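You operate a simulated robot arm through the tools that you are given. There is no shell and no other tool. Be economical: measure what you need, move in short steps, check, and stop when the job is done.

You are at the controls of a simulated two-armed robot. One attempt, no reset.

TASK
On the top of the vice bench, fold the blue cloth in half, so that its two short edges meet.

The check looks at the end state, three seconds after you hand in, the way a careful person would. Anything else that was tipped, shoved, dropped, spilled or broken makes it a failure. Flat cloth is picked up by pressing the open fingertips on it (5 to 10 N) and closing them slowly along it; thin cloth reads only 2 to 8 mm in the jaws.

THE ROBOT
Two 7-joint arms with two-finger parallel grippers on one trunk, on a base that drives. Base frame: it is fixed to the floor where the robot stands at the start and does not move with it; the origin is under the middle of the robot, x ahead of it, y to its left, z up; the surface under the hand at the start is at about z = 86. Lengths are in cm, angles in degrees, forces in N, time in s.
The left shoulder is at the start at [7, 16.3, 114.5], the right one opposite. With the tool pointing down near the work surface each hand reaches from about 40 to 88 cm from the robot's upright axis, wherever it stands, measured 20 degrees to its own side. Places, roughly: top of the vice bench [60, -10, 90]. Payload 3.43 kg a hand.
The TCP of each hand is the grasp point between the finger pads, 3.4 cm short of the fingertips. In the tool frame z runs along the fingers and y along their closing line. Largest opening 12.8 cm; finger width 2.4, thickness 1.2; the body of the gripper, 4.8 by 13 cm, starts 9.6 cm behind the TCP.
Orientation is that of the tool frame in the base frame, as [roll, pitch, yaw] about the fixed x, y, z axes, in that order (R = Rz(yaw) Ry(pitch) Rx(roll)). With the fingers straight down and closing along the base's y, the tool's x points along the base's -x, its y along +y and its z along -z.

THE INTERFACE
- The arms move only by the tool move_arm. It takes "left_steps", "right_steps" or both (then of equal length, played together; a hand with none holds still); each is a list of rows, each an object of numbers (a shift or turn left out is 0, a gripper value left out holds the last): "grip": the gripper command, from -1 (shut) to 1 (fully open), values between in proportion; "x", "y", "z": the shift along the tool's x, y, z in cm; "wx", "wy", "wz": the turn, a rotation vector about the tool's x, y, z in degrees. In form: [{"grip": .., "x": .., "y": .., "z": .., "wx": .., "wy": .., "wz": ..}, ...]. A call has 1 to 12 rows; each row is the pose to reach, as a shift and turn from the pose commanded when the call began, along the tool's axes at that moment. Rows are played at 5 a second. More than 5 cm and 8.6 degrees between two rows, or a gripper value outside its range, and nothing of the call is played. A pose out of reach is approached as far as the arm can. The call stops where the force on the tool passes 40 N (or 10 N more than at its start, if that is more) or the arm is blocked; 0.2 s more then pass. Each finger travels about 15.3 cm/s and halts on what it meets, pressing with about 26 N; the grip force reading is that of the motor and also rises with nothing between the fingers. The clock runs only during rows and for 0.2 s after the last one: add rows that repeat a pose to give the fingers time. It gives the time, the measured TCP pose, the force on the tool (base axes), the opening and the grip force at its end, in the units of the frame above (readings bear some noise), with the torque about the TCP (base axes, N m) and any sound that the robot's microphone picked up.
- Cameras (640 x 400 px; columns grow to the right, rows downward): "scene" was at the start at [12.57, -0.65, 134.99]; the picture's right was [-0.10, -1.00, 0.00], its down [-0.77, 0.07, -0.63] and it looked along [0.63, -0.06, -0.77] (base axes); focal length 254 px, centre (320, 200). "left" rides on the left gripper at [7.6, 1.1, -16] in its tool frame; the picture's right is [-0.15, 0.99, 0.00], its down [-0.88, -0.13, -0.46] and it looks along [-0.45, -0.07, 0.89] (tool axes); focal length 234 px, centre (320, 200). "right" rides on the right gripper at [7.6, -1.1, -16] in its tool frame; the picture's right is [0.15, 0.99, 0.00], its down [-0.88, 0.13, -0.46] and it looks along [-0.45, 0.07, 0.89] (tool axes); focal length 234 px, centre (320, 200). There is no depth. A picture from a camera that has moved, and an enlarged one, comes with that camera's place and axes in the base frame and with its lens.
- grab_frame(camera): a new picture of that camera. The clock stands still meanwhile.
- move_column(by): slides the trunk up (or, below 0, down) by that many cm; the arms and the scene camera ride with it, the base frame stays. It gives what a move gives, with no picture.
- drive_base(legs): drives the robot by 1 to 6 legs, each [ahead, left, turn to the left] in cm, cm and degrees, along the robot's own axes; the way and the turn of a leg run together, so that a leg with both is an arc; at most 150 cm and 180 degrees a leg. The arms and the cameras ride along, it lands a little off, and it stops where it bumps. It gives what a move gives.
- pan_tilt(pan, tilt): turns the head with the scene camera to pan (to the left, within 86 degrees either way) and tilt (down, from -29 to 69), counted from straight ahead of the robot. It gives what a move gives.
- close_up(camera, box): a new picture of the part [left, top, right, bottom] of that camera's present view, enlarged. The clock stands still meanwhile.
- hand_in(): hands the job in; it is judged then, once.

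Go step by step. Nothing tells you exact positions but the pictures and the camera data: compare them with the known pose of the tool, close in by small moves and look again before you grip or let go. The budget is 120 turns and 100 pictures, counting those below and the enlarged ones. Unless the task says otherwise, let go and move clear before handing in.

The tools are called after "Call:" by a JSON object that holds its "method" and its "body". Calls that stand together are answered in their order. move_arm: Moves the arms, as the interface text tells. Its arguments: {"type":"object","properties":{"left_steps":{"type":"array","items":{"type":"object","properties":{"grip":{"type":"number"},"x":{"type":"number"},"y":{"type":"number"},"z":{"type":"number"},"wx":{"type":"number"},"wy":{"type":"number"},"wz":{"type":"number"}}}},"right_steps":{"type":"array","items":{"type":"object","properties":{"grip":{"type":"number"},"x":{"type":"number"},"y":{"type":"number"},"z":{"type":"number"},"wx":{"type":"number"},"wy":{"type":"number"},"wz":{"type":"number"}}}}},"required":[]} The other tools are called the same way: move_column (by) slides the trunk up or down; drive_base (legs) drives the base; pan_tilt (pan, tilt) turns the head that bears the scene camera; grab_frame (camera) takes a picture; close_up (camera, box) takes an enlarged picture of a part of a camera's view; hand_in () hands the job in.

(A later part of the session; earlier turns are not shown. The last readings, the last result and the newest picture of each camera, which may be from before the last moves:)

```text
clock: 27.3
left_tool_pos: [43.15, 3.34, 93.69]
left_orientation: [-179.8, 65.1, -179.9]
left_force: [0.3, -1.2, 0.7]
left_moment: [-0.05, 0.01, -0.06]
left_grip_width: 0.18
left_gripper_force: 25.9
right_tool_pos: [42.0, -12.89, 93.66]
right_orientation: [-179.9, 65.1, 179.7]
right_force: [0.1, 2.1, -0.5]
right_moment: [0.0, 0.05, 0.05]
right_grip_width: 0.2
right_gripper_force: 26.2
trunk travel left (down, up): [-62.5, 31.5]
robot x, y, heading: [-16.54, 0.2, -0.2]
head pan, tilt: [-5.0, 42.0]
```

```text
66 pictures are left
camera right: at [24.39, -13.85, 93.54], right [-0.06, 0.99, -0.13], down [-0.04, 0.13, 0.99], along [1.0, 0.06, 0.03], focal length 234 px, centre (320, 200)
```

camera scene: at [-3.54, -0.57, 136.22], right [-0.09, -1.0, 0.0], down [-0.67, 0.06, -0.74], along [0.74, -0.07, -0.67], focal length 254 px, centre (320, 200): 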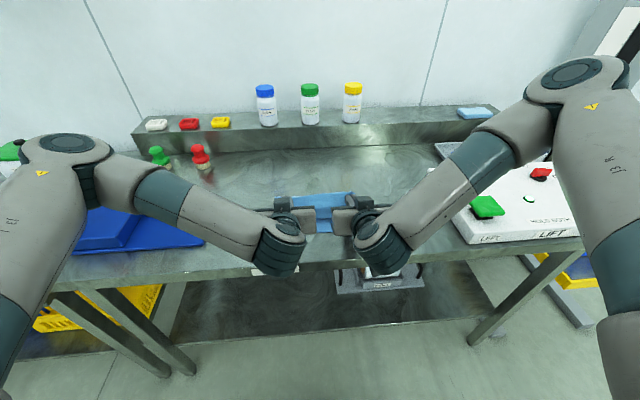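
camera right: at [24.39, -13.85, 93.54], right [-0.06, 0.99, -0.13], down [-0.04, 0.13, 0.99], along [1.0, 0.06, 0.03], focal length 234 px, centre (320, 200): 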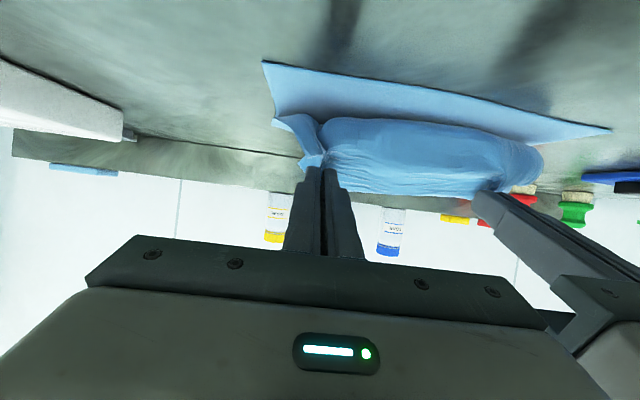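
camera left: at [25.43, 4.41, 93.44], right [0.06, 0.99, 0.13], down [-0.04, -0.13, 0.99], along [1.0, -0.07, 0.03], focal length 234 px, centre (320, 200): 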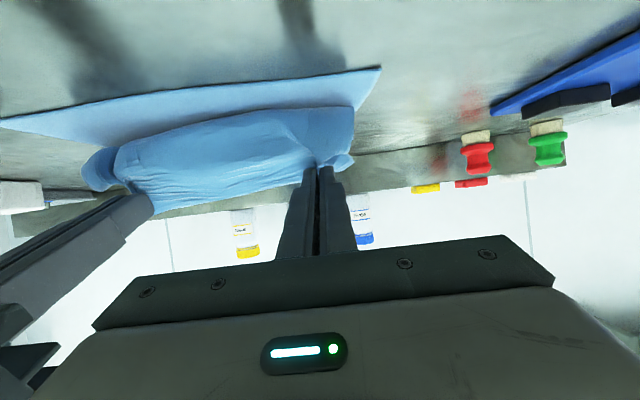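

The fold now sits at about x 55, close to the middle. I'll bring the edge down and back to the near edge.

Call:
{"method": "move_arm", "body": {"left_steps": [{"x": 1.09, "z": -1.15, "wy": -1}, {"x": 2.45, "z": -2.17, "wy": -2}, {"x": 3.86, "z": -2.83, "wy": -3}, {"x": 5.15, "z": -3.22, "wy": -4}, {"x": 5.15, "z": -3.22, "wy": -5}], "right_steps": [{"x": 1.09, "z": -1.15, "wy": -1}, {"x": 2.45, "z": -2.17, "wy": -2}, {"x": 3.86, "z": -2.83, "wy": -3}, {"x": 5.15, "z": -3.22, "wy": -4}, {"x": 5.15, "z": -3.22, "wy": -5}]}}

Call:
{"method": "grab_frame", "body": {"camera": "scene"}}

Call:
{"method": "grab_frame", "body": {"camera": "left"}}

Call:
{"method": "grab_frame", "body": {"camera": "right"}}

```text
clock: 28.5
left_tool_pos: [38.24, 3.47, 90.22]
left_orientation: [-179.8, 70.1, 179.9]
left_force: [0.3, -0.7, 0.1]
left_moment: [0.01, 0.0, 0.02]
left_grip_width: 0.16
left_gripper_force: 25.7
right_tool_pos: [36.82, -12.01, 91.26]
right_orientation: [-179.7, 69.9, 179.7]
right_force: [-0.1, -0.5, 0.2]
right_moment: [-0.03, -0.01, 0.02]
right_grip_width: 0.19
right_gripper_force: 25.3
right hand out of reach, approached as far as the arm can: row 4, 5
trunk travel left (down, up): [-62.5, 31.5]
robot x, y, heading: [-16.72, 0.09, -0.2]
head pan, tilt: [-5.0, 42.0]
```

```text
65 pictures are left
camera scene: at [-3.49, -0.71, 136.22], right [-0.09, -1.0, 0.0], down [-0.67, 0.06, -0.74], along [0.74, -0.07, -0.67], focal length 254 px, centre (320, 200)
```

scene: 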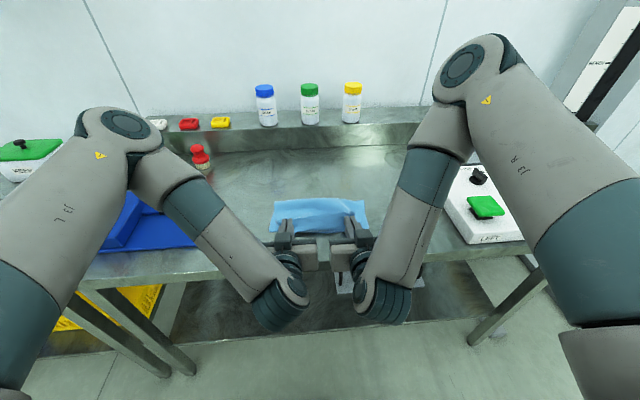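

```text
64 pictures are left
camera left: at [20.55, 4.47, 88.53], right [0.05, 0.99, 0.14], down [-0.13, -0.13, 0.98], along [0.99, -0.07, 0.12], focal length 234 px, centre (320, 200)
```

left: 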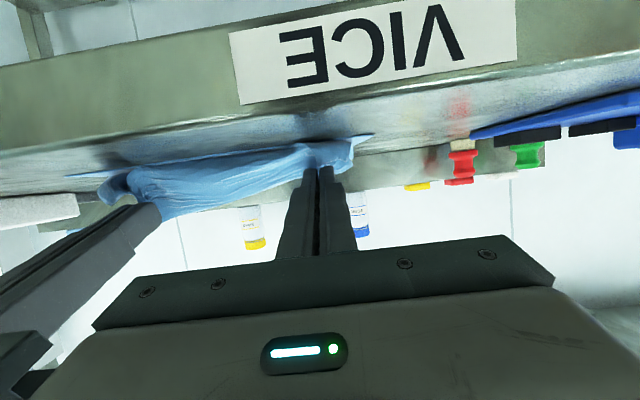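

```text
63 pictures are left
camera right: at [19.16, -12.9, 89.4], right [-0.04, 0.99, -0.14], down [-0.12, 0.13, 0.98], along [0.99, 0.06, 0.12], focal length 234 px, centre (320, 200)
```

right: 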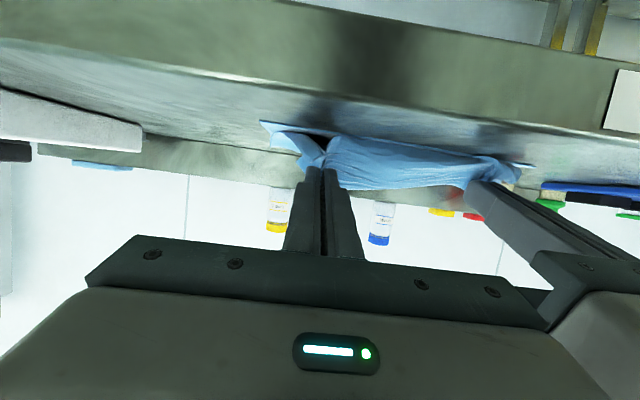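

The right hand is at its reach limit again, but the tips are about where I want them. I'll zoom in on the fold before deciding.

Call:
{"method": "close_up", "body": {"camera": "scene", "box": [240, 170, 400, 270]}}

Call:
{"method": "close_up", "body": {"camera": "left", "box": [40, 80, 440, 240]}}

```text
4.00 times, centred on (320, 220) of scene
camera zoom: at [-3.49, -0.71, 136.22], right [-0.09, -1.0, 0.0], down [-0.67, 0.06, -0.74], along [0.74, -0.07, -0.67], focal length 1017 px, centre (320, 120)
```

zoom: 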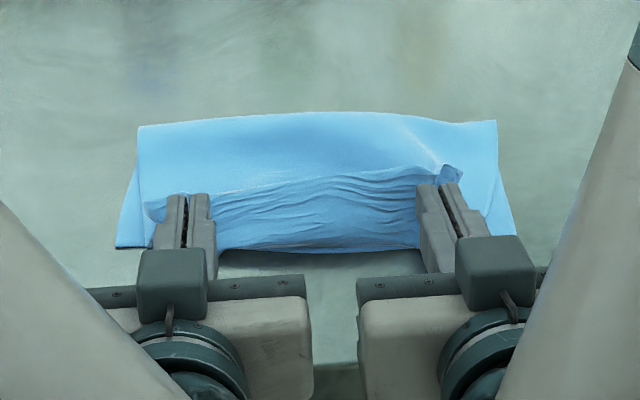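

```text
1.60 times, centred on (240, 160) of left
camera zoom: at [20.55, 4.47, 88.53], right [0.05, 0.99, 0.14], down [-0.13, -0.13, 0.98], along [0.99, -0.07, 0.12], focal length 375 px, centre (448, 264)
```

zoom: 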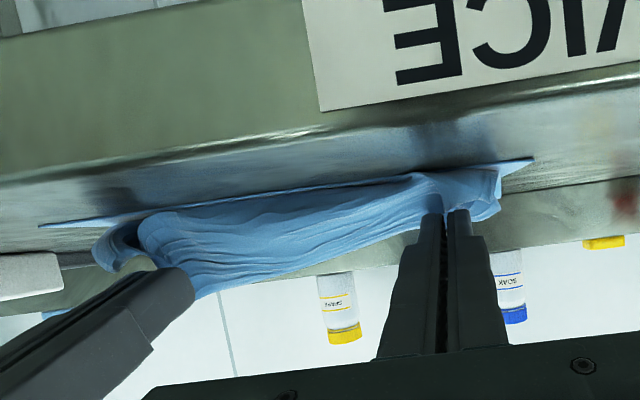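

From above it's clear: the free edge stands behind the pinch and the upper layer bulges toward me, so there's too much slack. I'll lift again and back the base up for reach, then fold with a larger, nearly taut arc hinged at x ≈ 57.

Call:
{"method": "move_arm", "body": {"left_steps": [{"x": -4.44, "z": 0.51, "wy": 4}, {"x": -8.59, "z": 1.66, "wy": 8}, {"x": -12.14, "z": 4.1, "wy": 12}, {"x": -14.74, "z": 6.88, "wy": 17}, {"x": -16.41, "z": 10, "wy": 21}, {"x": -16.84, "z": 14.1, "wy": 25}, {"x": -16.84, "z": 14.1, "wy": 25}], "right_steps": [{"x": -4.2, "y": -0.2, "z": 0.6, "wy": 4}, {"x": -8.2, "y": -0.4, "z": 1.76, "wy": 8}, {"x": -11.6, "y": -0.6, "z": 4.3, "wy": 12}, {"x": -14, "y": -0.8, "z": 7.1, "wy": 17}, {"x": -15.47, "y": -0.9, "z": 10.34, "wy": 21}, {"x": -15.9, "y": -0.9, "z": 14.44, "wy": 25}, {"x": -15.9, "y": -0.9, "z": 14.44, "wy": 25}]}}

Call:
{"method": "drive_base", "body": {"legs": [[-6, 0, 0]]}}

Call:
{"method": "grab_frame", "body": {"camera": "scene"}}

```text
clock: 30.1
left_tool_pos: [56.79, 3.05, 101.48]
left_orientation: [-179.9, 45.1, 179.8]
left_force: [0.8, 0.0, 0.2]
left_moment: [-0.08, -0.01, 0.01]
left_grip_width: 0.18
left_gripper_force: 25.9
right_tool_pos: [55.79, -12.99, 101.14]
right_orientation: [180.0, 44.9, 179.8]
right_force: [-0.4, 1.1, -0.1]
right_moment: [0.03, 0.01, 0.03]
right_grip_width: 0.19
right_gripper_force: 26.4
trunk travel left (down, up): [-62.5, 31.5]
robot x, y, heading: [-16.62, -0.29, -0.4]
head pan, tilt: [-5.0, 42.0]
```

```text
clock: 31.0
left_tool_pos: [50.94, 3.23, 101.24]
left_orientation: [-180.0, 44.8, 179.8]
left_force: [-0.6, -0.7, 0.9]
left_moment: [0.0, 0.0, 0.03]
left_grip_width: 0.19
left_gripper_force: 26.4
right_tool_pos: [49.99, -12.96, 101.07]
right_orientation: [-180.0, 45.0, 179.7]
right_force: [-0.4, -0.3, -0.2]
right_moment: [0.01, 0.02, 0.08]
right_grip_width: 0.2
right_gripper_force: 26.1
trunk travel left (down, up): [-62.5, 31.5]
robot x, y, heading: [-22.85, -0.08, -0.2]
head pan, tilt: [-5.0, 42.0]
```

```text
60 pictures are left
camera scene: at [-9.39, -0.68, 136.21], right [-0.09, -1.0, 0.0], down [-0.67, 0.06, -0.74], along [0.74, -0.07, -0.67], focal length 254 px, centre (320, 200)
```

scene: 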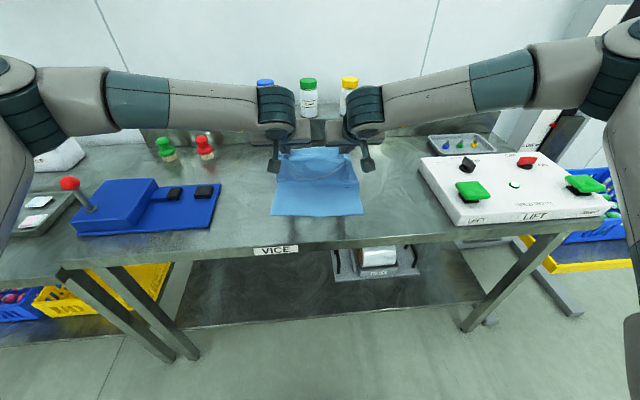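

Now I'll take the edge forward and low to re-lay the bottom layer, then up to vertical above the hinge line at x ≈ 57.

Call:
{"method": "move_arm", "body": {"left_steps": [{"x": -2.83, "z": 2.83}, {"x": -4.6, "z": 6.72}, {"x": -4.6, "z": 10.25}, {"x": -4.03, "z": 11.81}, {"x": -4.03, "z": 11.81}, {"x": -4.95, "z": 8.48}, {"x": -5.66, "z": 4.95}, {"x": -4.74, "z": 2.33}, {"x": -3.89, "z": 1.06}, {"x": -3.89, "z": 1.06}], "right_steps": [{"x": -2.83, "z": 2.83}, {"x": -4.6, "z": 6.72}, {"x": -4.6, "z": 10.25}, {"x": -4.03, "z": 11.81}, {"x": -4.03, "z": 11.81}, {"x": -4.95, "z": 8.48}, {"x": -5.66, "z": 4.95}, {"x": -4.74, "z": 2.33}, {"x": -3.89, "z": 1.06}, {"x": -3.89, "z": 1.06}]}}

Call:
{"method": "grab_frame", "body": {"camera": "scene"}}

Call:
{"method": "grab_frame", "body": {"camera": "left"}}

```text
clock: 33.2
left_tool_pos: [54.5, 2.71, 103.25]
left_orientation: [-180.0, 44.8, 179.8]
left_force: [0.3, 0.3, 0.2]
left_moment: [-0.05, 0.01, -0.02]
left_grip_width: 0.17
left_gripper_force: 25.7
right_tool_pos: [53.49, -12.97, 103.09]
right_orientation: [-180.0, 44.9, 179.7]
right_force: [0.4, 0.5, 0.7]
right_moment: [0.0, 0.0, 0.02]
right_grip_width: 0.21
right_gripper_force: 25.9
trunk travel left (down, up): [-62.5, 31.5]
robot x, y, heading: [-22.57, -0.13, -0.3]
head pan, tilt: [-5.0, 42.0]
```

```text
59 pictures are left
camera scene: at [-9.35, -0.69, 136.21], right [-0.09, -1.0, 0.0], down [-0.67, 0.06, -0.74], along [0.74, -0.07, -0.67], focal length 254 px, centre (320, 200)
```

scene: 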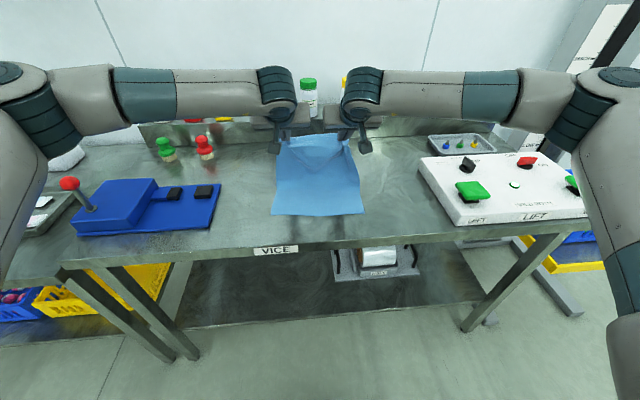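

```text
58 pictures are left
camera left: at [37.88, 3.96, 109.22], right [0.11, 0.99, 0.1], down [0.3, -0.13, 0.94], along [0.95, -0.07, -0.31], focal length 234 px, centre (320, 200)
```

left: 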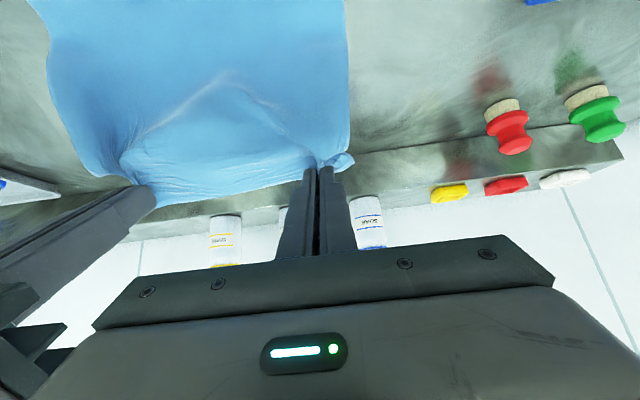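

The cloth is up and nearly vertical over the hinge. I'll bring it down along the large arc, stopping a few centimetres above the near edge.

Call:
{"method": "move_arm", "body": {"left_steps": [{"x": 1.6, "z": -1.0}, {"x": 3.18, "z": -1.98}, {"x": 5.05, "z": -2.75, "wy": -2.5}, {"x": 6.93, "z": -3.46, "wy": -5}, {"x": 8.98, "z": -3.7, "wy": -7.5}, {"x": 11.03, "z": -3.89, "wy": -10}, {"x": 13.1, "z": -3.65, "wy": -12.5}, {"x": 15.09, "z": -3.36, "wy": -15}, {"x": 16.4, "z": -2.85, "wy": -17.5}, {"x": 17.71, "z": -2.37, "wy": -20}], "right_steps": [{"x": 1.6, "z": -1.0}, {"x": 3.18, "z": -1.98}, {"x": 5.05, "z": -2.75, "wy": -2.5}, {"x": 6.93, "z": -3.46, "wy": -5}, {"x": 8.98, "z": -3.7, "wy": -7.5}, {"x": 11.03, "z": -3.89, "wy": -10}, {"x": 13.1, "z": -3.65, "wy": -12.5}, {"x": 15.09, "z": -3.36, "wy": -15}, {"x": 16.4, "z": -2.85, "wy": -17.5}, {"x": 17.71, "z": -2.37, "wy": -20}]}}

Call:
{"method": "close_up", "body": {"camera": "scene", "box": [220, 120, 420, 245]}}

Call:
{"method": "grab_frame", "body": {"camera": "left"}}

Call:
{"method": "grab_frame", "body": {"camera": "right"}}

```text
clock: 35.4
left_tool_pos: [40.43, 3.63, 92.7]
left_orientation: [-179.3, 65.1, -179.5]
left_force: [0.5, 0.1, 0.2]
left_moment: [-0.06, -0.01, -0.04]
left_grip_width: 0.18
left_gripper_force: 26.1
right_tool_pos: [39.31, -12.49, 92.32]
right_orientation: [-179.9, 65.1, -179.9]
right_force: [-1.0, 1.2, 0.4]
right_moment: [0.01, -0.04, 0.0]
right_grip_width: 0.2
right_gripper_force: 25.4
trunk travel left (down, up): [-62.5, 31.5]
robot x, y, heading: [-22.96, 0.31, -0.1]
head pan, tilt: [-5.0, 42.0]
```

```text
3.20 times, centred on (320, 182) of scene
camera zoom: at [-9.5, -0.04, 136.22], right [-0.09, -1.0, 0.0], down [-0.67, 0.06, -0.74], along [0.74, -0.07, -0.67], focal length 814 px, centre (320, 256)
```

zoom: 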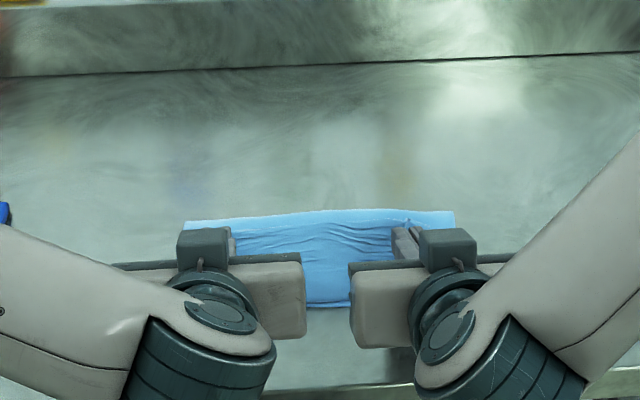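

```text
56 pictures are left
camera left: at [22.62, 4.69, 92.46], right [0.06, 0.99, 0.13], down [-0.04, -0.13, 0.99], along [1.0, -0.07, 0.03], focal length 234 px, centre (320, 200)
```

left: 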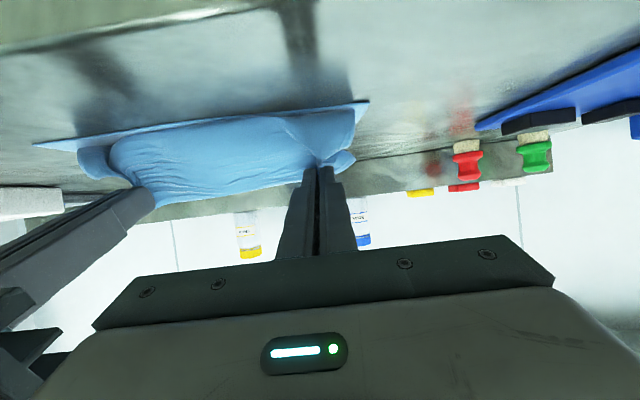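

```text
55 pictures are left
camera right: at [21.64, -13.45, 92.08], right [-0.06, 0.99, -0.13], down [-0.04, 0.13, 0.99], along [1.0, 0.06, 0.03], focal length 234 px, centre (320, 200)
```

right: 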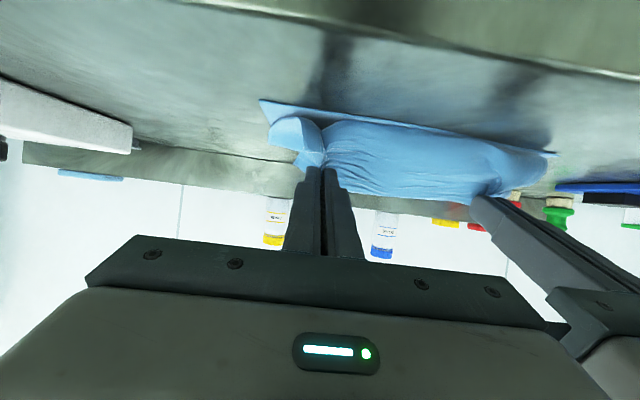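

The fold still sits at x ≈ 52. The crumpled sideways pinch is stiff and steers the sheet toward me. I'll spread the cloth back out flat and regrip the far edge with the fingers closing along x, so the sheet can hinge freely.

Call:
{"method": "move_arm", "body": {"left_steps": [{"x": -4.47, "z": 0.12, "wy": 4}, {"x": -8.46, "z": 1.57, "wy": 8}, {"x": -11.48, "z": 4.02, "wy": 12}, {"x": -13.42, "z": 6.98, "wy": 16}, {"x": -13.88, "z": 9.19, "wy": 20}, {"x": -13.88, "z": 9.19, "wy": 20}], "right_steps": [{"x": -4.47, "z": 0.12, "wy": 4}, {"x": -8.46, "z": 1.57, "wy": 8}, {"x": -11.48, "z": 4.02, "wy": 12}, {"x": -13.42, "z": 6.98, "wy": 16}, {"x": -13.88, "z": 9.19, "wy": 20}, {"x": -13.88, "z": 9.19, "wy": 20}]}}

Call:
{"method": "drive_base", "body": {"legs": [[9, 0, 0]]}}

```text
clock: 36.8
left_tool_pos: [54.53, 3.14, 101.3]
left_orientation: [-180.0, 44.9, 179.7]
left_force: [-0.1, -0.1, 0.4]
left_moment: [-0.08, 0.01, 0.04]
left_grip_width: 0.17
left_gripper_force: 25.5
right_tool_pos: [53.59, -13.3, 101.0]
right_orientation: [179.9, 45.0, 179.7]
right_force: [-0.8, 1.4, -0.4]
right_moment: [0.02, -0.01, 0.04]
right_grip_width: 0.21
right_gripper_force: 26.2
trunk travel left (down, up): [-62.5, 31.5]
robot x, y, heading: [-22.72, -0.17, -0.2]
head pan, tilt: [-5.0, 42.0]
```

```text
clock: 37.9
left_tool_pos: [63.65, 3.02, 101.19]
left_orientation: [180.0, 44.9, 179.8]
left_force: [1.1, -0.9, -0.2]
left_moment: [-0.07, -0.01, -0.02]
left_grip_width: 0.18
left_gripper_force: 25.9
right_tool_pos: [62.4, -13.44, 100.88]
right_orientation: [-179.9, 44.9, 179.7]
right_force: [-1.1, 1.8, 0.1]
right_moment: [0.06, 0.02, 0.07]
right_grip_width: 0.19
right_gripper_force: 25.9
trunk travel left (down, up): [-62.5, 31.5]
robot x, y, heading: [-13.66, 0.1, -0.1]
head pan, tilt: [-5.0, 42.0]
```

Call:
{"method": "move_arm", "body": {"left_steps": [{"x": 0.4, "z": 2.15, "wy": 7.5}, {"x": 0.8, "z": 4.3, "wy": 15}, {"x": 1.2, "z": 6.5, "wy": 22.5}, {"x": 1.65, "z": 8.6, "wy": 30}, {"x": 2.05, "z": 10.8, "wy": 37.5}, {"x": 2.4, "z": 12.7, "wy": 45}, {"x": 2.4, "z": 12.7, "wy": 45}], "right_steps": [{"x": 0.35, "z": 2.1, "wy": 7.5}, {"x": 0.7, "z": 4.25, "wy": 15}, {"x": 1.1, "z": 6.4, "wy": 22.5}, {"x": 1.45, "z": 8.5, "wy": 30}, {"x": 1.8, "z": 10.6, "wy": 37.5}, {"x": 2.15, "z": 12.5, "wy": 45}, {"x": 2.15, "z": 12.5, "wy": 45}]}}

Call:
{"method": "grab_frame", "body": {"camera": "scene"}}

Call:
{"method": "grab_frame", "body": {"camera": "left"}}

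```text
clock: 39.5
left_tool_pos: [67.53, 4.32, 90.5]
left_orientation: [-179.9, -0.1, 179.6]
left_force: [1.1, -5.6, -0.4]
left_moment: [-0.13, -0.03, 0.21]
left_grip_width: 0.28
left_gripper_force: 25.5
left hand out of reach, approached as far as the arm can: row 6, 7
right_tool_pos: [69.17, -13.61, 90.56]
right_orientation: [179.9, 0.6, 179.6]
right_force: [-0.5, 4.9, 0.1]
right_moment: [0.18, 0.05, -0.09]
right_grip_width: 0.22
right_gripper_force: 25.9
right hand out of reach, approached as far as the arm can: row 6, 7
trunk travel left (down, up): [-62.5, 31.5]
robot x, y, heading: [-13.66, 0.22, -0.3]
head pan, tilt: [-5.0, 42.0]
```

```text
54 pictures are left
camera scene: at [-0.43, -0.83, 136.21], right [-0.09, -1.0, 0.0], down [-0.67, 0.06, -0.74], along [0.74, -0.07, -0.67], focal length 254 px, centre (320, 200)
```

scene: 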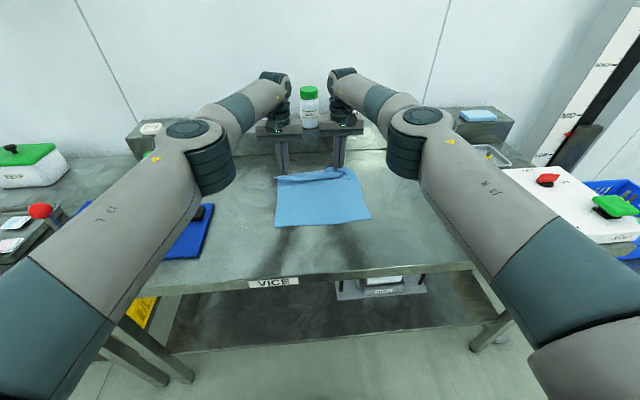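

```text
53 pictures are left
camera left: at [59.96, 5.37, 106.42], right [0.15, 0.99, 0.0], down [0.88, -0.14, 0.45], along [0.45, -0.07, -0.89], focal length 234 px, centre (320, 200)
```

left: 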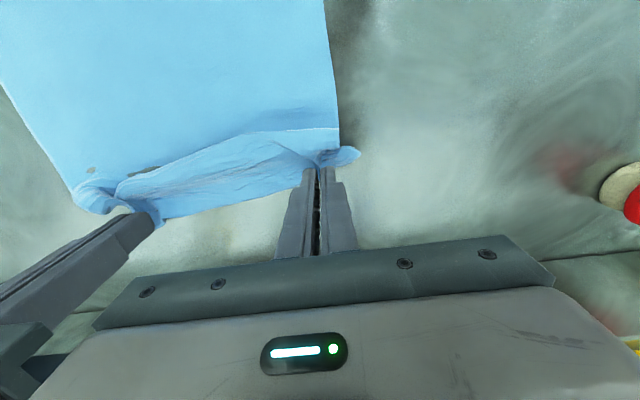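

The cloth got dragged forward: its near edge is now at about x 46, slightly turned, with slack near the grips. I'll lift the cloth almost fully, let it hang, and re-lay it further back and straight.

Call:
{"method": "move_arm", "body": {"left_steps": [{"x": 1, "y": -0.5, "z": -3}, {"x": 3, "y": -0.8, "z": -6}, {"x": 5, "y": -0.8, "z": -9}, {"x": 7.5, "y": -0.8, "z": -12}, {"x": 10, "y": -0.8, "z": -15}, {"x": 12.5, "y": -0.8, "z": -17}, {"x": 12.5, "y": -0.8, "z": -17}], "right_steps": [{"x": 1.2, "y": 0.3, "z": -3}, {"x": 3.3, "y": 0.6, "z": -6}, {"x": 5.6, "y": 0.6, "z": -9}, {"x": 8.5, "y": 0.6, "z": -12}, {"x": 11.3, "y": 0.6, "z": -15}, {"x": 14, "y": 0.6, "z": -17}, {"x": 14, "y": 0.6, "z": -17}]}}

Call:
{"method": "move_column", "body": {"by": 11}}

Call:
{"method": "grab_frame", "body": {"camera": "scene"}}

Call:
{"method": "grab_frame", "body": {"camera": "left"}}

```text
clock: 41.1
left_tool_pos: [55.44, 3.64, 107.75]
left_orientation: [180.0, -0.1, 179.7]
left_force: [1.1, 0.0, 0.5]
left_moment: [-0.07, -0.01, 0.0]
left_grip_width: 0.18
left_gripper_force: 25.5
right_tool_pos: [55.11, -12.63, 107.77]
right_orientation: [-180.0, -0.2, 179.6]
right_force: [0.6, 0.1, 0.3]
right_moment: [0.01, 0.01, 0.04]
right_grip_width: 0.19
right_gripper_force: 25.5
trunk travel left (down, up): [-62.5, 31.5]
robot x, y, heading: [-13.75, 0.25, -0.2]
head pan, tilt: [-5.0, 42.0]
```

```text
clock: 42.5
left_tool_pos: [55.38, 3.5, 118.72]
left_orientation: [-179.9, 0.0, 179.8]
left_force: [0.2, 0.5, -1.4]
left_moment: [0.01, 0.01, -0.02]
left_grip_width: 0.2
left_gripper_force: 25.7
right_tool_pos: [55.18, -12.65, 118.77]
right_orientation: [180.0, -0.1, 179.7]
right_force: [0.2, -0.3, -0.6]
right_moment: [-0.03, -0.02, -0.01]
right_grip_width: 0.17
right_gripper_force: 25.7
trunk travel left (down, up): [-73.5, 20.5]
robot x, y, heading: [-13.58, -0.27, -0.2]
head pan, tilt: [-5.0, 42.0]
```

```text
52 pictures are left
camera scene: at [-0.42, -0.75, 147.21], right [-0.09, -1.0, 0.0], down [-0.67, 0.06, -0.74], along [0.74, -0.07, -0.67], focal length 254 px, centre (320, 200)
```

scene: 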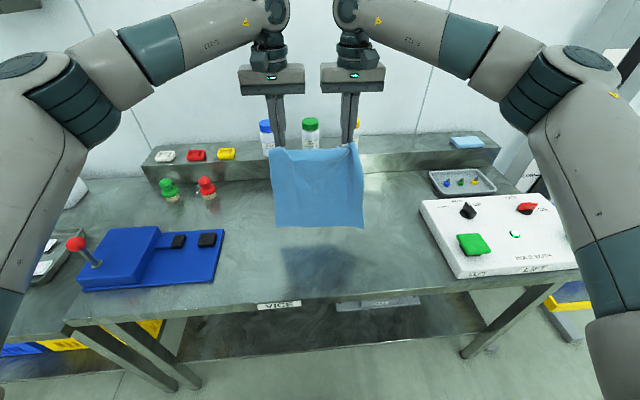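

```text
51 pictures are left
camera left: at [47.85, 4.69, 134.7], right [0.15, 0.99, 0.0], down [0.88, -0.13, 0.46], along [0.45, -0.07, -0.89], focal length 234 px, centre (320, 200)
```

left: 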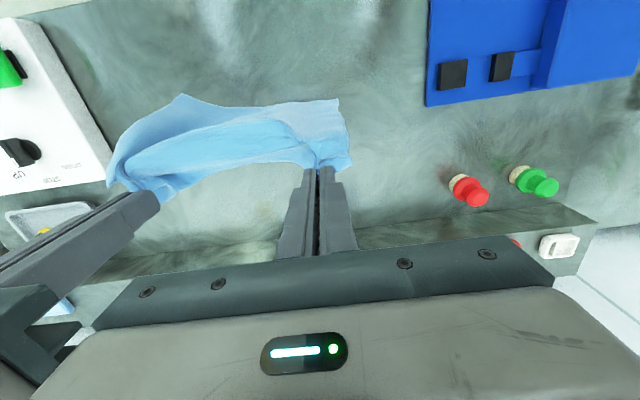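

The cloth now hangs free, which suggests a better way. I'll lay the hanging lower edge down toward the far side, back away to lay half of it, then swing the held edge forward over it. The grip then lands in its natural pick-up orientation. First I'll shift forward.

Call:
{"method": "move_arm", "body": {"left_steps": [{"x": -1, "z": -1}, {"x": -3, "z": -2}, {"x": -5.5, "z": -2}, {"x": -8, "z": -2}, {"x": -10.5, "z": -2}, {"x": -11, "z": -2}, {"x": -11, "z": -2}, {"x": -11, "z": -2}], "right_steps": [{"x": -1, "z": -1}, {"x": -3, "z": -2}, {"x": -5.5, "z": -2}, {"x": -8, "z": -2}, {"x": -10.5, "z": -2}, {"x": -11, "z": -2}, {"x": -11, "z": -2}, {"x": -11, "z": -2}]}}

Call:
{"method": "grab_frame", "body": {"camera": "scene"}}

```text
clock: 44.4
left_tool_pos: [65.2, 4.06, 120.63]
left_orientation: [-180.0, 0.0, 179.5]
left_force: [0.4, -2.9, -0.5]
left_moment: [-0.09, -0.03, 0.07]
left_grip_width: 0.17
left_gripper_force: 25.7
left hand out of reach, approached as far as the arm can: row 5, 6, 7, 8
right_tool_pos: [65.97, -12.88, 120.66]
right_orientation: [179.9, 0.0, 179.8]
right_force: [0.1, 2.7, -0.3]
right_moment: [0.15, 0.03, -0.03]
right_grip_width: 0.18
right_gripper_force: 25.4
trunk travel left (down, up): [-73.5, 20.5]
robot x, y, heading: [-13.88, -0.14, -0.5]
head pan, tilt: [-5.0, 42.0]
```

```text
50 pictures are left
camera scene: at [-0.45, -0.86, 147.22], right [-0.09, -1.0, 0.0], down [-0.67, 0.06, -0.74], along [0.74, -0.07, -0.67], focal length 254 px, centre (320, 200)
```

scene: 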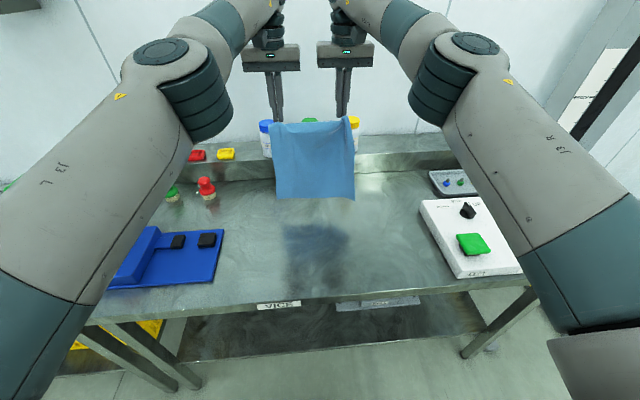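

The lower edge hangs about 3.5 cm above the table at x ≈ 65. I'll lower it, then move back and down to lay the lower half.

Call:
{"method": "move_arm", "body": {"left_steps": [{"z": 2, "y": -0.2}, {"z": 4, "x": 0.2, "y": -0.4}, {"z": 5.8, "x": 2, "y": -0.4}, {"z": 7.6, "x": 3.8, "y": -0.4}, {"z": 9.4, "x": 5.7, "y": -0.4}, {"z": 11.2, "x": 7.6, "y": -0.4}, {"z": 13, "x": 9.5, "y": -0.4}, {"z": 14.8, "x": 11.4, "y": -0.4}, {"z": 16.6, "x": 13.3, "y": -0.4}, {"z": 18.4, "x": 15.2, "y": -0.4}, {"z": 18.4, "x": 15.2, "y": -0.4}], "right_steps": [{"z": 2, "y": 0.2}, {"z": 4, "x": 0.7, "y": 0.3}, {"z": 5.8, "x": 2.6, "y": 0.3}, {"z": 7.6, "x": 4.5, "y": 0.3}, {"z": 9.4, "x": 6.4, "y": 0.3}, {"z": 11.2, "x": 8.3, "y": 0.3}, {"z": 13, "x": 10.2, "y": 0.3}, {"z": 14.8, "x": 12.1, "y": 0.3}, {"z": 16.6, "x": 14, "y": 0.3}, {"z": 18.4, "x": 15.9, "y": 0.3}, {"z": 18.4, "x": 15.9, "y": 0.3}]}}

Call:
{"method": "grab_frame", "body": {"camera": "scene"}}

Call:
{"method": "grab_frame", "body": {"camera": "left"}}

Call:
{"method": "grab_frame", "body": {"camera": "right"}}

```text
clock: 46.8
left_tool_pos: [50.26, 3.65, 101.93]
left_orientation: [-179.9, -0.1, 179.8]
left_force: [-0.1, 0.9, 0.6]
left_moment: [-0.01, 0.01, -0.03]
left_grip_width: 0.16
left_gripper_force: 25.8
right_tool_pos: [50.13, -12.45, 102.5]
right_orientation: [180.0, -0.1, 179.6]
right_force: [0.5, -0.6, -0.6]
right_moment: [0.03, -0.04, -0.01]
right_grip_width: 0.2
right_gripper_force: 26.3
trunk travel left (down, up): [-73.5, 20.5]
robot x, y, heading: [-13.75, -0.23, -0.1]
head pan, tilt: [-5.0, 42.0]
```

```text
49 pictures are left
camera scene: at [-0.43, -0.73, 147.22], right [-0.09, -1.0, 0.0], down [-0.67, 0.06, -0.74], along [0.74, -0.07, -0.67], focal length 254 px, centre (320, 200)
```

scene: 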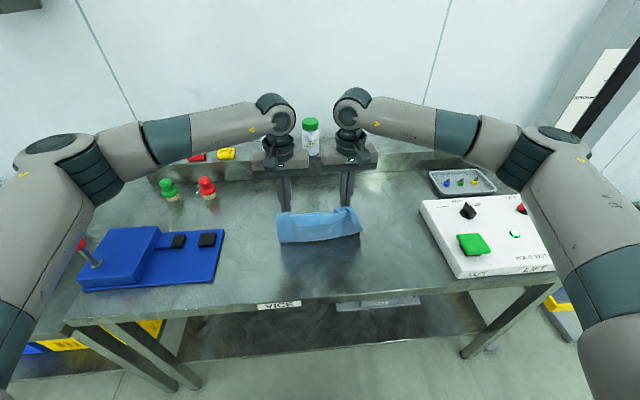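

```text
48 pictures are left
camera left: at [42.58, 4.69, 117.78], right [0.15, 0.99, 0.0], down [0.88, -0.13, 0.45], along [0.45, -0.07, -0.89], focal length 234 px, centre (320, 200)
```

left: 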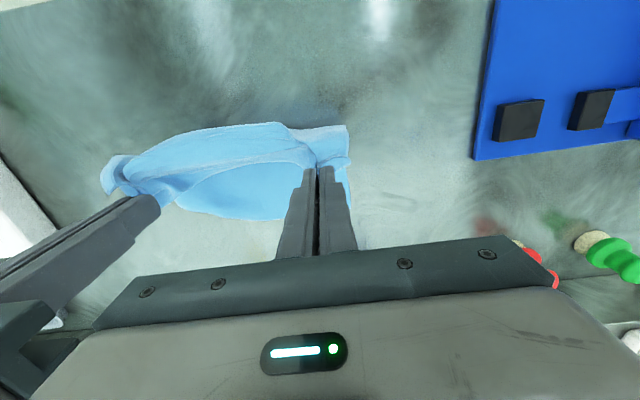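

```text
47 pictures are left
camera right: at [42.52, -13.4, 118.29], right [-0.14, 0.99, 0.0], down [0.88, 0.12, 0.46], along [0.45, 0.06, -0.89], focal length 234 px, centre (320, 200)
```

right: 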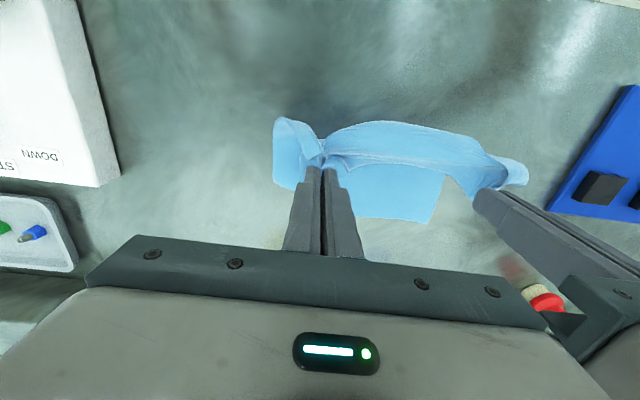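

It's working: the lower edge lies at x ≈ 60 on the far side. The sheet isn't laid far enough back yet (the fold should be near x 44), so I'll move the hands further back before swinging forward.

Call:
{"method": "move_arm", "body": {"left_steps": [{"x": 1.5}, {"x": 3}, {"x": 4.5, "z": 0}, {"x": 6, "z": -0.5}, {"x": 7, "z": -1}, {"x": 7, "z": -1}], "right_steps": [{"x": 1.5}, {"x": 3}, {"x": 4.5, "z": 0}, {"x": 6, "z": -0.3}, {"x": 7, "z": -0.5}, {"x": 7, "z": -0.5}]}}

Call:
{"method": "grab_frame", "body": {"camera": "scene"}}

Call:
{"method": "grab_frame", "body": {"camera": "right"}}

Call:
{"method": "grab_frame", "body": {"camera": "left"}}

```text
clock: 48.1
left_tool_pos: [42.89, 3.71, 102.96]
left_orientation: [179.9, 0.0, 179.7]
left_force: [0.3, -0.5, 0.0]
left_moment: [-0.03, -0.03, -0.02]
left_grip_width: 0.19
left_gripper_force: 25.6
right_tool_pos: [43.23, -12.24, 102.99]
right_orientation: [-180.0, -0.2, 179.8]
right_force: [-0.5, -0.1, -0.3]
right_moment: [-0.02, 0.0, 0.02]
right_grip_width: 0.21
right_gripper_force: 26.3
trunk travel left (down, up): [-73.5, 20.5]
robot x, y, heading: [-13.89, 0.34, -0.7]
head pan, tilt: [-5.0, 42.0]
```

```text
46 pictures are left
camera scene: at [-0.41, -0.75, 147.21], right [-0.09, -1.0, 0.0], down [-0.67, 0.06, -0.74], along [0.74, -0.07, -0.67], focal length 254 px, centre (320, 200)
```

scene: 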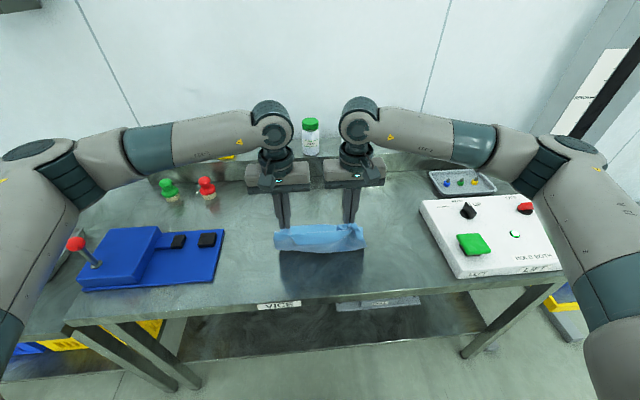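

```text
45 pictures are left
camera right: at [35.73, -13.21, 118.89], right [-0.14, 0.99, 0.0], down [0.88, 0.12, 0.45], along [0.45, 0.06, -0.89], focal length 234 px, centre (320, 200)
```

right: 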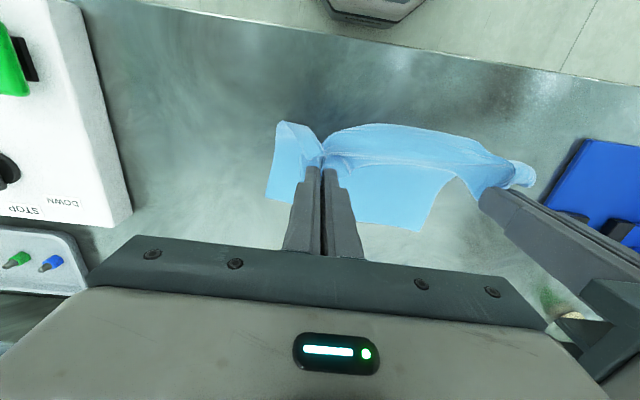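

```text
44 pictures are left
camera left: at [35.4, 4.88, 118.98], right [0.15, 0.99, 0.0], down [0.88, -0.13, 0.46], along [0.45, -0.07, -0.89], focal length 234 px, centre (320, 200)
```

left: 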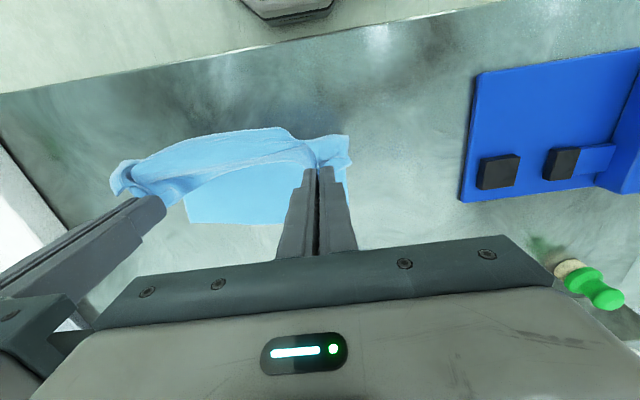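

The lower edge has slid to about x 55.7 (left) and 53–54 (right). With the grip's natural direction, any slack will now go into the fold itself. I'll swing the held edge forward over the lower one and look before touching down.

Call:
{"method": "move_arm", "body": {"left_steps": [{"x": -1.5, "z": -0.3}, {"x": -3.5, "z": -0.3}, {"x": -5.5, "z": 0.3}, {"x": -7.2, "z": 1.8}, {"x": -8.6, "z": 3.6}, {"x": -9.8, "z": 5.4}, {"x": -10.6, "z": 7.2}, {"x": -11.2, "z": 9}, {"x": -11.2, "z": 9}], "right_steps": [{"x": -1.4, "z": -0.3}, {"x": -3.2, "z": -0.3}, {"x": -4.9, "z": 0.3}, {"x": -6.3, "z": 1.8}, {"x": -7.5, "z": 3.6}, {"x": -8.4, "z": 5.4}, {"x": -9.2, "z": 7.2}, {"x": -9.6, "z": 9}, {"x": -9.6, "z": 9}]}}

Call:
{"method": "grab_frame", "body": {"camera": "scene"}}

Call:
{"method": "grab_frame", "body": {"camera": "right"}}

Call:
{"method": "grab_frame", "body": {"camera": "left"}}

```text
clock: 50.1
left_tool_pos: [54.19, 3.71, 94.28]
left_orientation: [180.0, 0.0, 179.7]
left_force: [-0.2, -0.1, -0.6]
left_moment: [0.01, 0.01, -0.01]
left_grip_width: 0.18
left_gripper_force: 25.9
right_tool_pos: [52.91, -12.44, 93.96]
right_orientation: [180.0, 0.0, 179.8]
right_force: [0.1, 0.8, 0.5]
right_moment: [-0.02, 0.0, 0.02]
right_grip_width: 0.22
right_gripper_force: 25.5
trunk travel left (down, up): [-73.5, 20.5]
robot x, y, heading: [-13.65, -0.23, -0.2]
head pan, tilt: [-5.0, 42.0]
```

```text
43 pictures are left
camera scene: at [-0.49, -0.74, 147.22], right [-0.09, -1.0, 0.0], down [-0.67, 0.06, -0.74], along [0.74, -0.07, -0.67], focal length 254 px, centre (320, 200)
```

scene: 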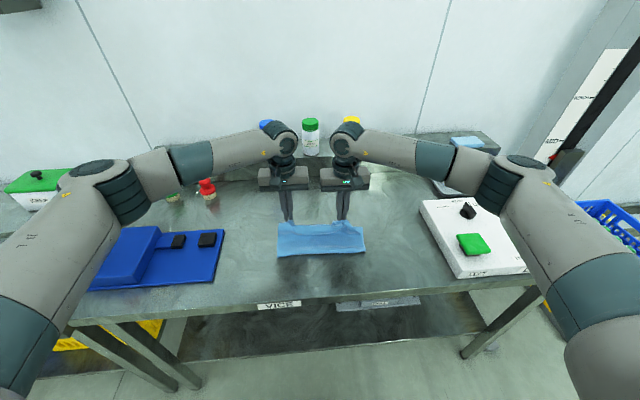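

```text
42 pictures are left
camera right: at [45.35, -13.39, 109.82], right [-0.14, 0.99, 0.0], down [0.88, 0.13, 0.46], along [0.45, 0.06, -0.89], focal length 234 px, centre (320, 200)
```

right: 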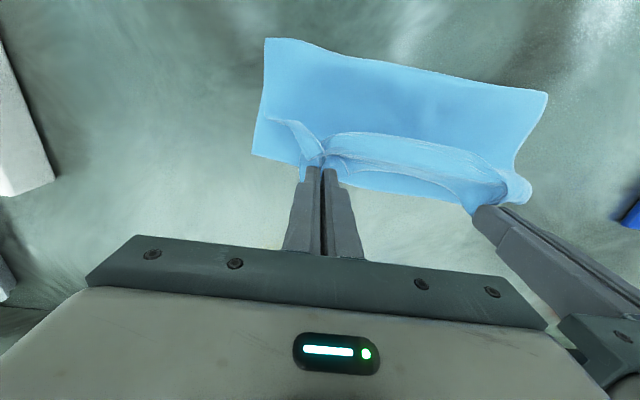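

```text
41 pictures are left
camera left: at [46.66, 4.76, 110.09], right [0.15, 0.99, 0.0], down [0.88, -0.13, 0.46], along [0.45, -0.07, -0.89], focal length 234 px, centre (320, 200)
```

left: 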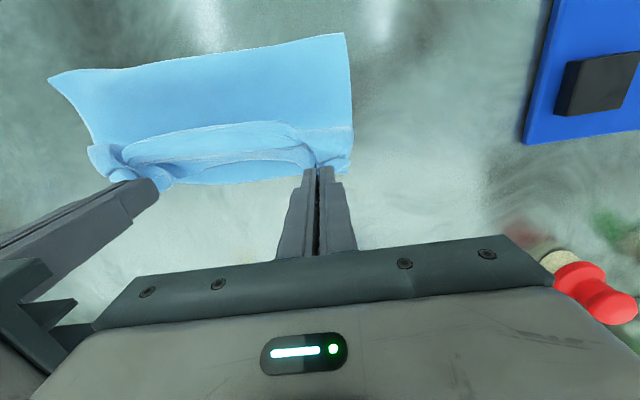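

That looks excellent: the loop lies toward me with the fold at x ≈ 43, and the held edge is just above and about 1 cm short of the lower edge (x ≈ 56.4 left, 55 right). I'll shift forward about 1.2 cm and lower.

Call:
{"method": "move_arm", "body": {"left_steps": [{"x": -0.6, "z": 1.2}, {"x": -1.2, "z": 2.4}, {"x": -1.3, "z": 3.5}, {"x": -1.3, "z": 4.2}, {"x": -1.3, "z": 4.2}], "right_steps": [{"x": -0.6, "z": 1.2}, {"x": -1.2, "z": 2.4}, {"x": -1.3, "z": 3.3}, {"x": -1.3, "z": 3.9}, {"x": -1.3, "z": 3.9}]}}

Call:
{"method": "grab_frame", "body": {"camera": "right"}}

Call:
{"method": "grab_frame", "body": {"camera": "left"}}

Call:
{"method": "close_up", "body": {"camera": "scene", "box": [240, 180, 400, 280]}}

```text
clock: 51.4
left_tool_pos: [55.55, 3.83, 89.98]
left_orientation: [-180.0, 0.1, 179.7]
left_force: [1.9, -2.3, 6.8]
left_moment: [-0.09, 0.09, 0.02]
left_grip_width: 0.17
left_gripper_force: 26.3
right_tool_pos: [53.95, -12.35, 89.99]
right_orientation: [-179.9, 0.0, 179.8]
right_force: [-0.7, 1.2, 2.4]
right_moment: [0.05, 0.03, -0.01]
right_grip_width: 0.19
right_gripper_force: 25.5
trunk travel left (down, up): [-73.5, 20.5]
robot x, y, heading: [-13.61, 0.32, -0.4]
head pan, tilt: [-5.0, 42.0]
```

```text
40 pictures are left
camera right: at [46.47, -13.35, 105.99], right [-0.14, 0.99, 0.0], down [0.88, 0.12, 0.46], along [0.45, 0.06, -0.89], focal length 234 px, centre (320, 200)
```

right: 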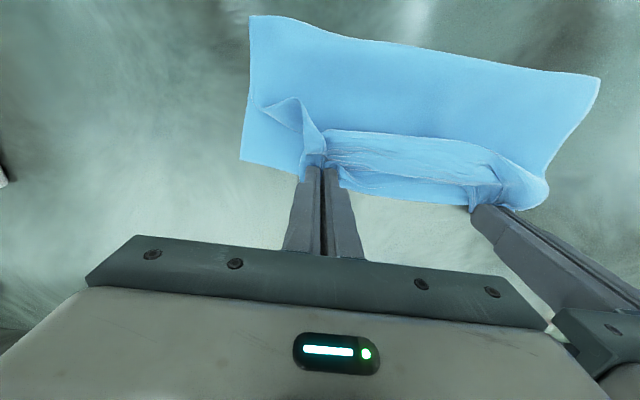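

```text
39 pictures are left
camera left: at [47.88, 4.9, 105.92], right [0.15, 0.99, 0.0], down [0.88, -0.13, 0.46], along [0.45, -0.07, -0.89], focal length 234 px, centre (320, 200)
```

left: 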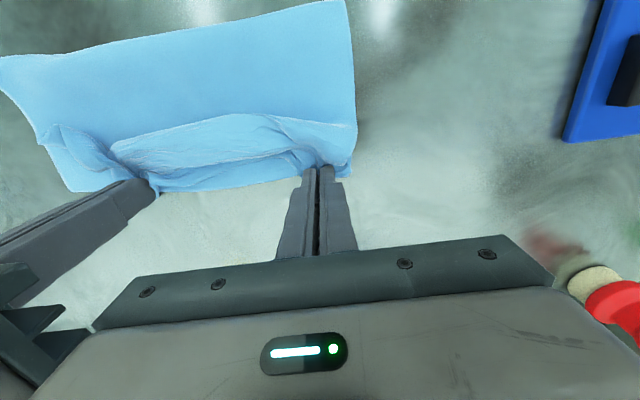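

```text
4.00 times, centred on (320, 230) of scene
camera zoom: at [-0.56, -0.75, 147.24], right [-0.09, -1.0, 0.0], down [-0.67, 0.06, -0.74], along [0.74, -0.07, -0.67], focal length 1017 px, centre (320, 80)
```

zoom: 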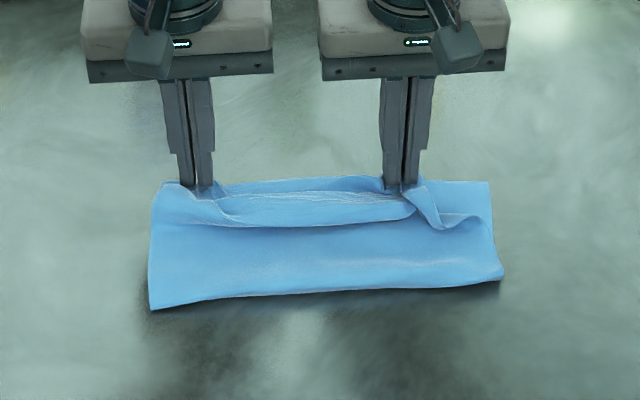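

The fold is down with edges close; there may be a small turned-back hem near the grips. I'll release gently, rise and inspect.

Call:
{"method": "move_arm", "body": {"left_steps": [{"grip": -0.85}, {"grip": -0.7}, {"grip": -0.6}, {"grip": -0.6, "z": -1}, {"grip": -0.6, "z": -3}, {"grip": -0.6, "z": -7}, {"z": -10}, {"z": -10}], "right_steps": [{"grip": -0.85}, {"grip": -0.7}, {"grip": -0.6}, {"grip": -0.6, "z": -1}, {"grip": -0.6, "z": -3}, {"grip": -0.6, "z": -7}, {"z": -10}, {"z": -10}]}}

Call:
{"method": "grab_frame", "body": {"camera": "right"}}

Call:
{"method": "grab_frame", "body": {"camera": "left"}}

Call:
{"method": "close_up", "body": {"camera": "scene", "box": [240, 180, 400, 280]}}

```text
clock: 53.1
left_tool_pos: [55.56, 3.62, 99.66]
left_orientation: [-180.0, -0.2, 179.8]
left_force: [0.0, 0.5, 0.2]
left_moment: [0.04, 0.02, 0.02]
left_grip_width: 2.55
left_gripper_force: 0.1
right_tool_pos: [54.26, -12.44, 99.73]
right_orientation: [180.0, -0.1, 179.6]
right_force: [-1.1, 0.2, -0.7]
right_moment: [-0.01, -0.02, 0.08]
right_grip_width: 2.55
right_gripper_force: 0.1
trunk travel left (down, up): [-73.5, 20.5]
robot x, y, heading: [-13.99, -0.05, -0.4]
head pan, tilt: [-5.0, 42.0]
```

```text
37 pictures are left
camera right: at [46.71, -13.41, 115.67], right [-0.14, 0.99, 0.0], down [0.88, 0.13, 0.45], along [0.45, 0.06, -0.89], focal length 234 px, centre (320, 200)
```

right: 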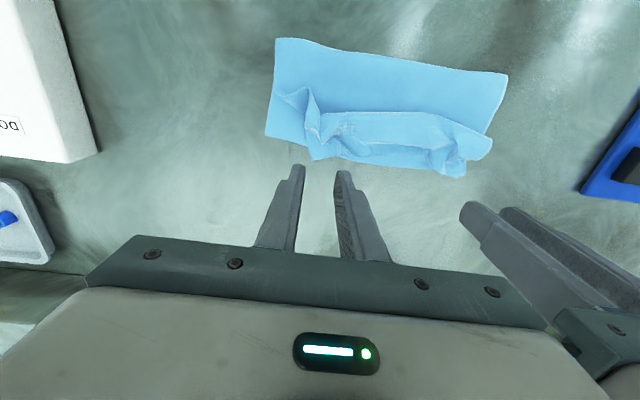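

```text
36 pictures are left
camera left: at [48.0, 4.75, 115.7], right [0.15, 0.99, 0.0], down [0.88, -0.14, 0.45], along [0.45, -0.07, -0.89], focal length 234 px, centre (320, 200)
```

left: 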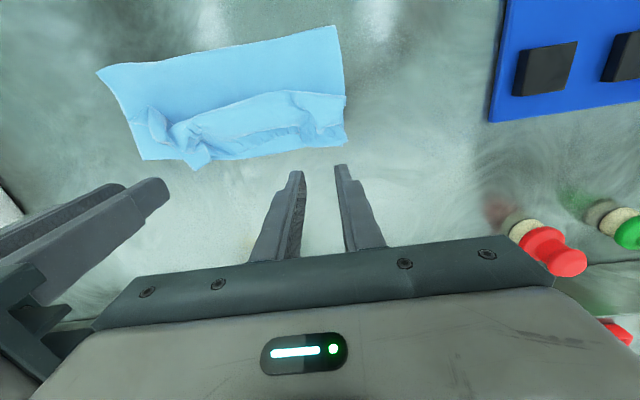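

```text
4.00 times, centred on (320, 230) of scene
camera zoom: at [-0.37, -0.75, 147.21], right [-0.09, -1.0, 0.0], down [-0.67, 0.06, -0.74], along [0.74, -0.07, -0.67], focal length 1017 px, centre (320, 80)
```

zoom: 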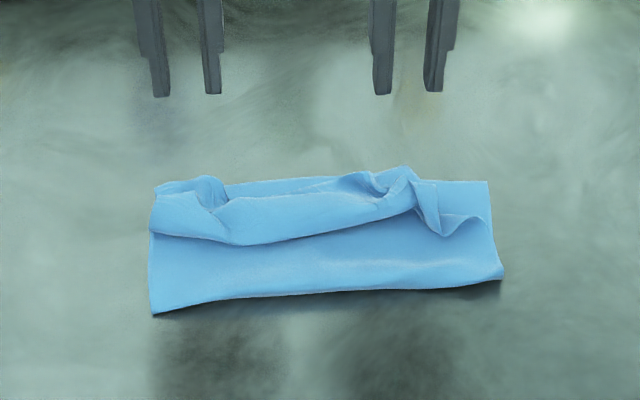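

The edges lie over each other at x ≈ 55, but the upper layer has a loose roll of about 6 cm of slack that should be in the fold at x ≈ 43. I'll smooth it out: the left hand pins the edges while the right hand sweeps lightly toward me.

Call:
{"method": "move_arm", "body": {"left_steps": [{"grip": -0.3, "x": 0.8, "z": 4}, {"x": 0.8, "z": 8}, {"x": 0.8, "z": 9.5}, {"x": 0.8, "z": 9.9}, {"x": 0.8, "z": 10.1}, {"x": 0.8, "z": 10.1}], "right_steps": [{"grip": -0.3, "x": 0.3, "z": 4}, {"x": 0.3, "z": 8}, {"x": 0.3, "z": 9}, {"x": 0.3, "z": 9.5}, {"x": 0.3, "z": 9.9}, {"x": 0.3, "z": 9.9}]}}

Call:
{"method": "grab_frame", "body": {"camera": "right"}}

```text
clock: 54.5
left_tool_pos: [54.67, 3.7, 89.82]
left_orientation: [-180.0, 0.0, 179.7]
left_force: [-0.7, -0.5, 0.1]
left_moment: [-0.02, -0.02, -0.03]
left_grip_width: 4.47
left_gripper_force: 0.0
right_tool_pos: [53.76, -12.19, 90.04]
right_orientation: [180.0, 0.1, 179.6]
right_force: [0.1, 0.5, -1.1]
right_moment: [0.02, 0.0, -0.03]
right_grip_width: 4.47
right_gripper_force: 0.1
trunk travel left (down, up): [-73.5, 20.5]
robot x, y, heading: [-13.76, -0.2, -0.2]
head pan, tilt: [-5.0, 42.0]
```

```text
34 pictures are left
camera right: at [46.18, -13.39, 105.85], right [-0.14, 0.99, 0.0], down [0.88, 0.13, 0.46], along [0.45, 0.06, -0.89], focal length 234 px, centre (320, 200)
```

right: 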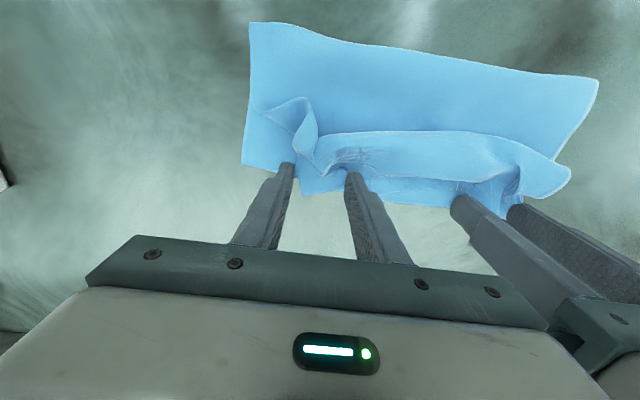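

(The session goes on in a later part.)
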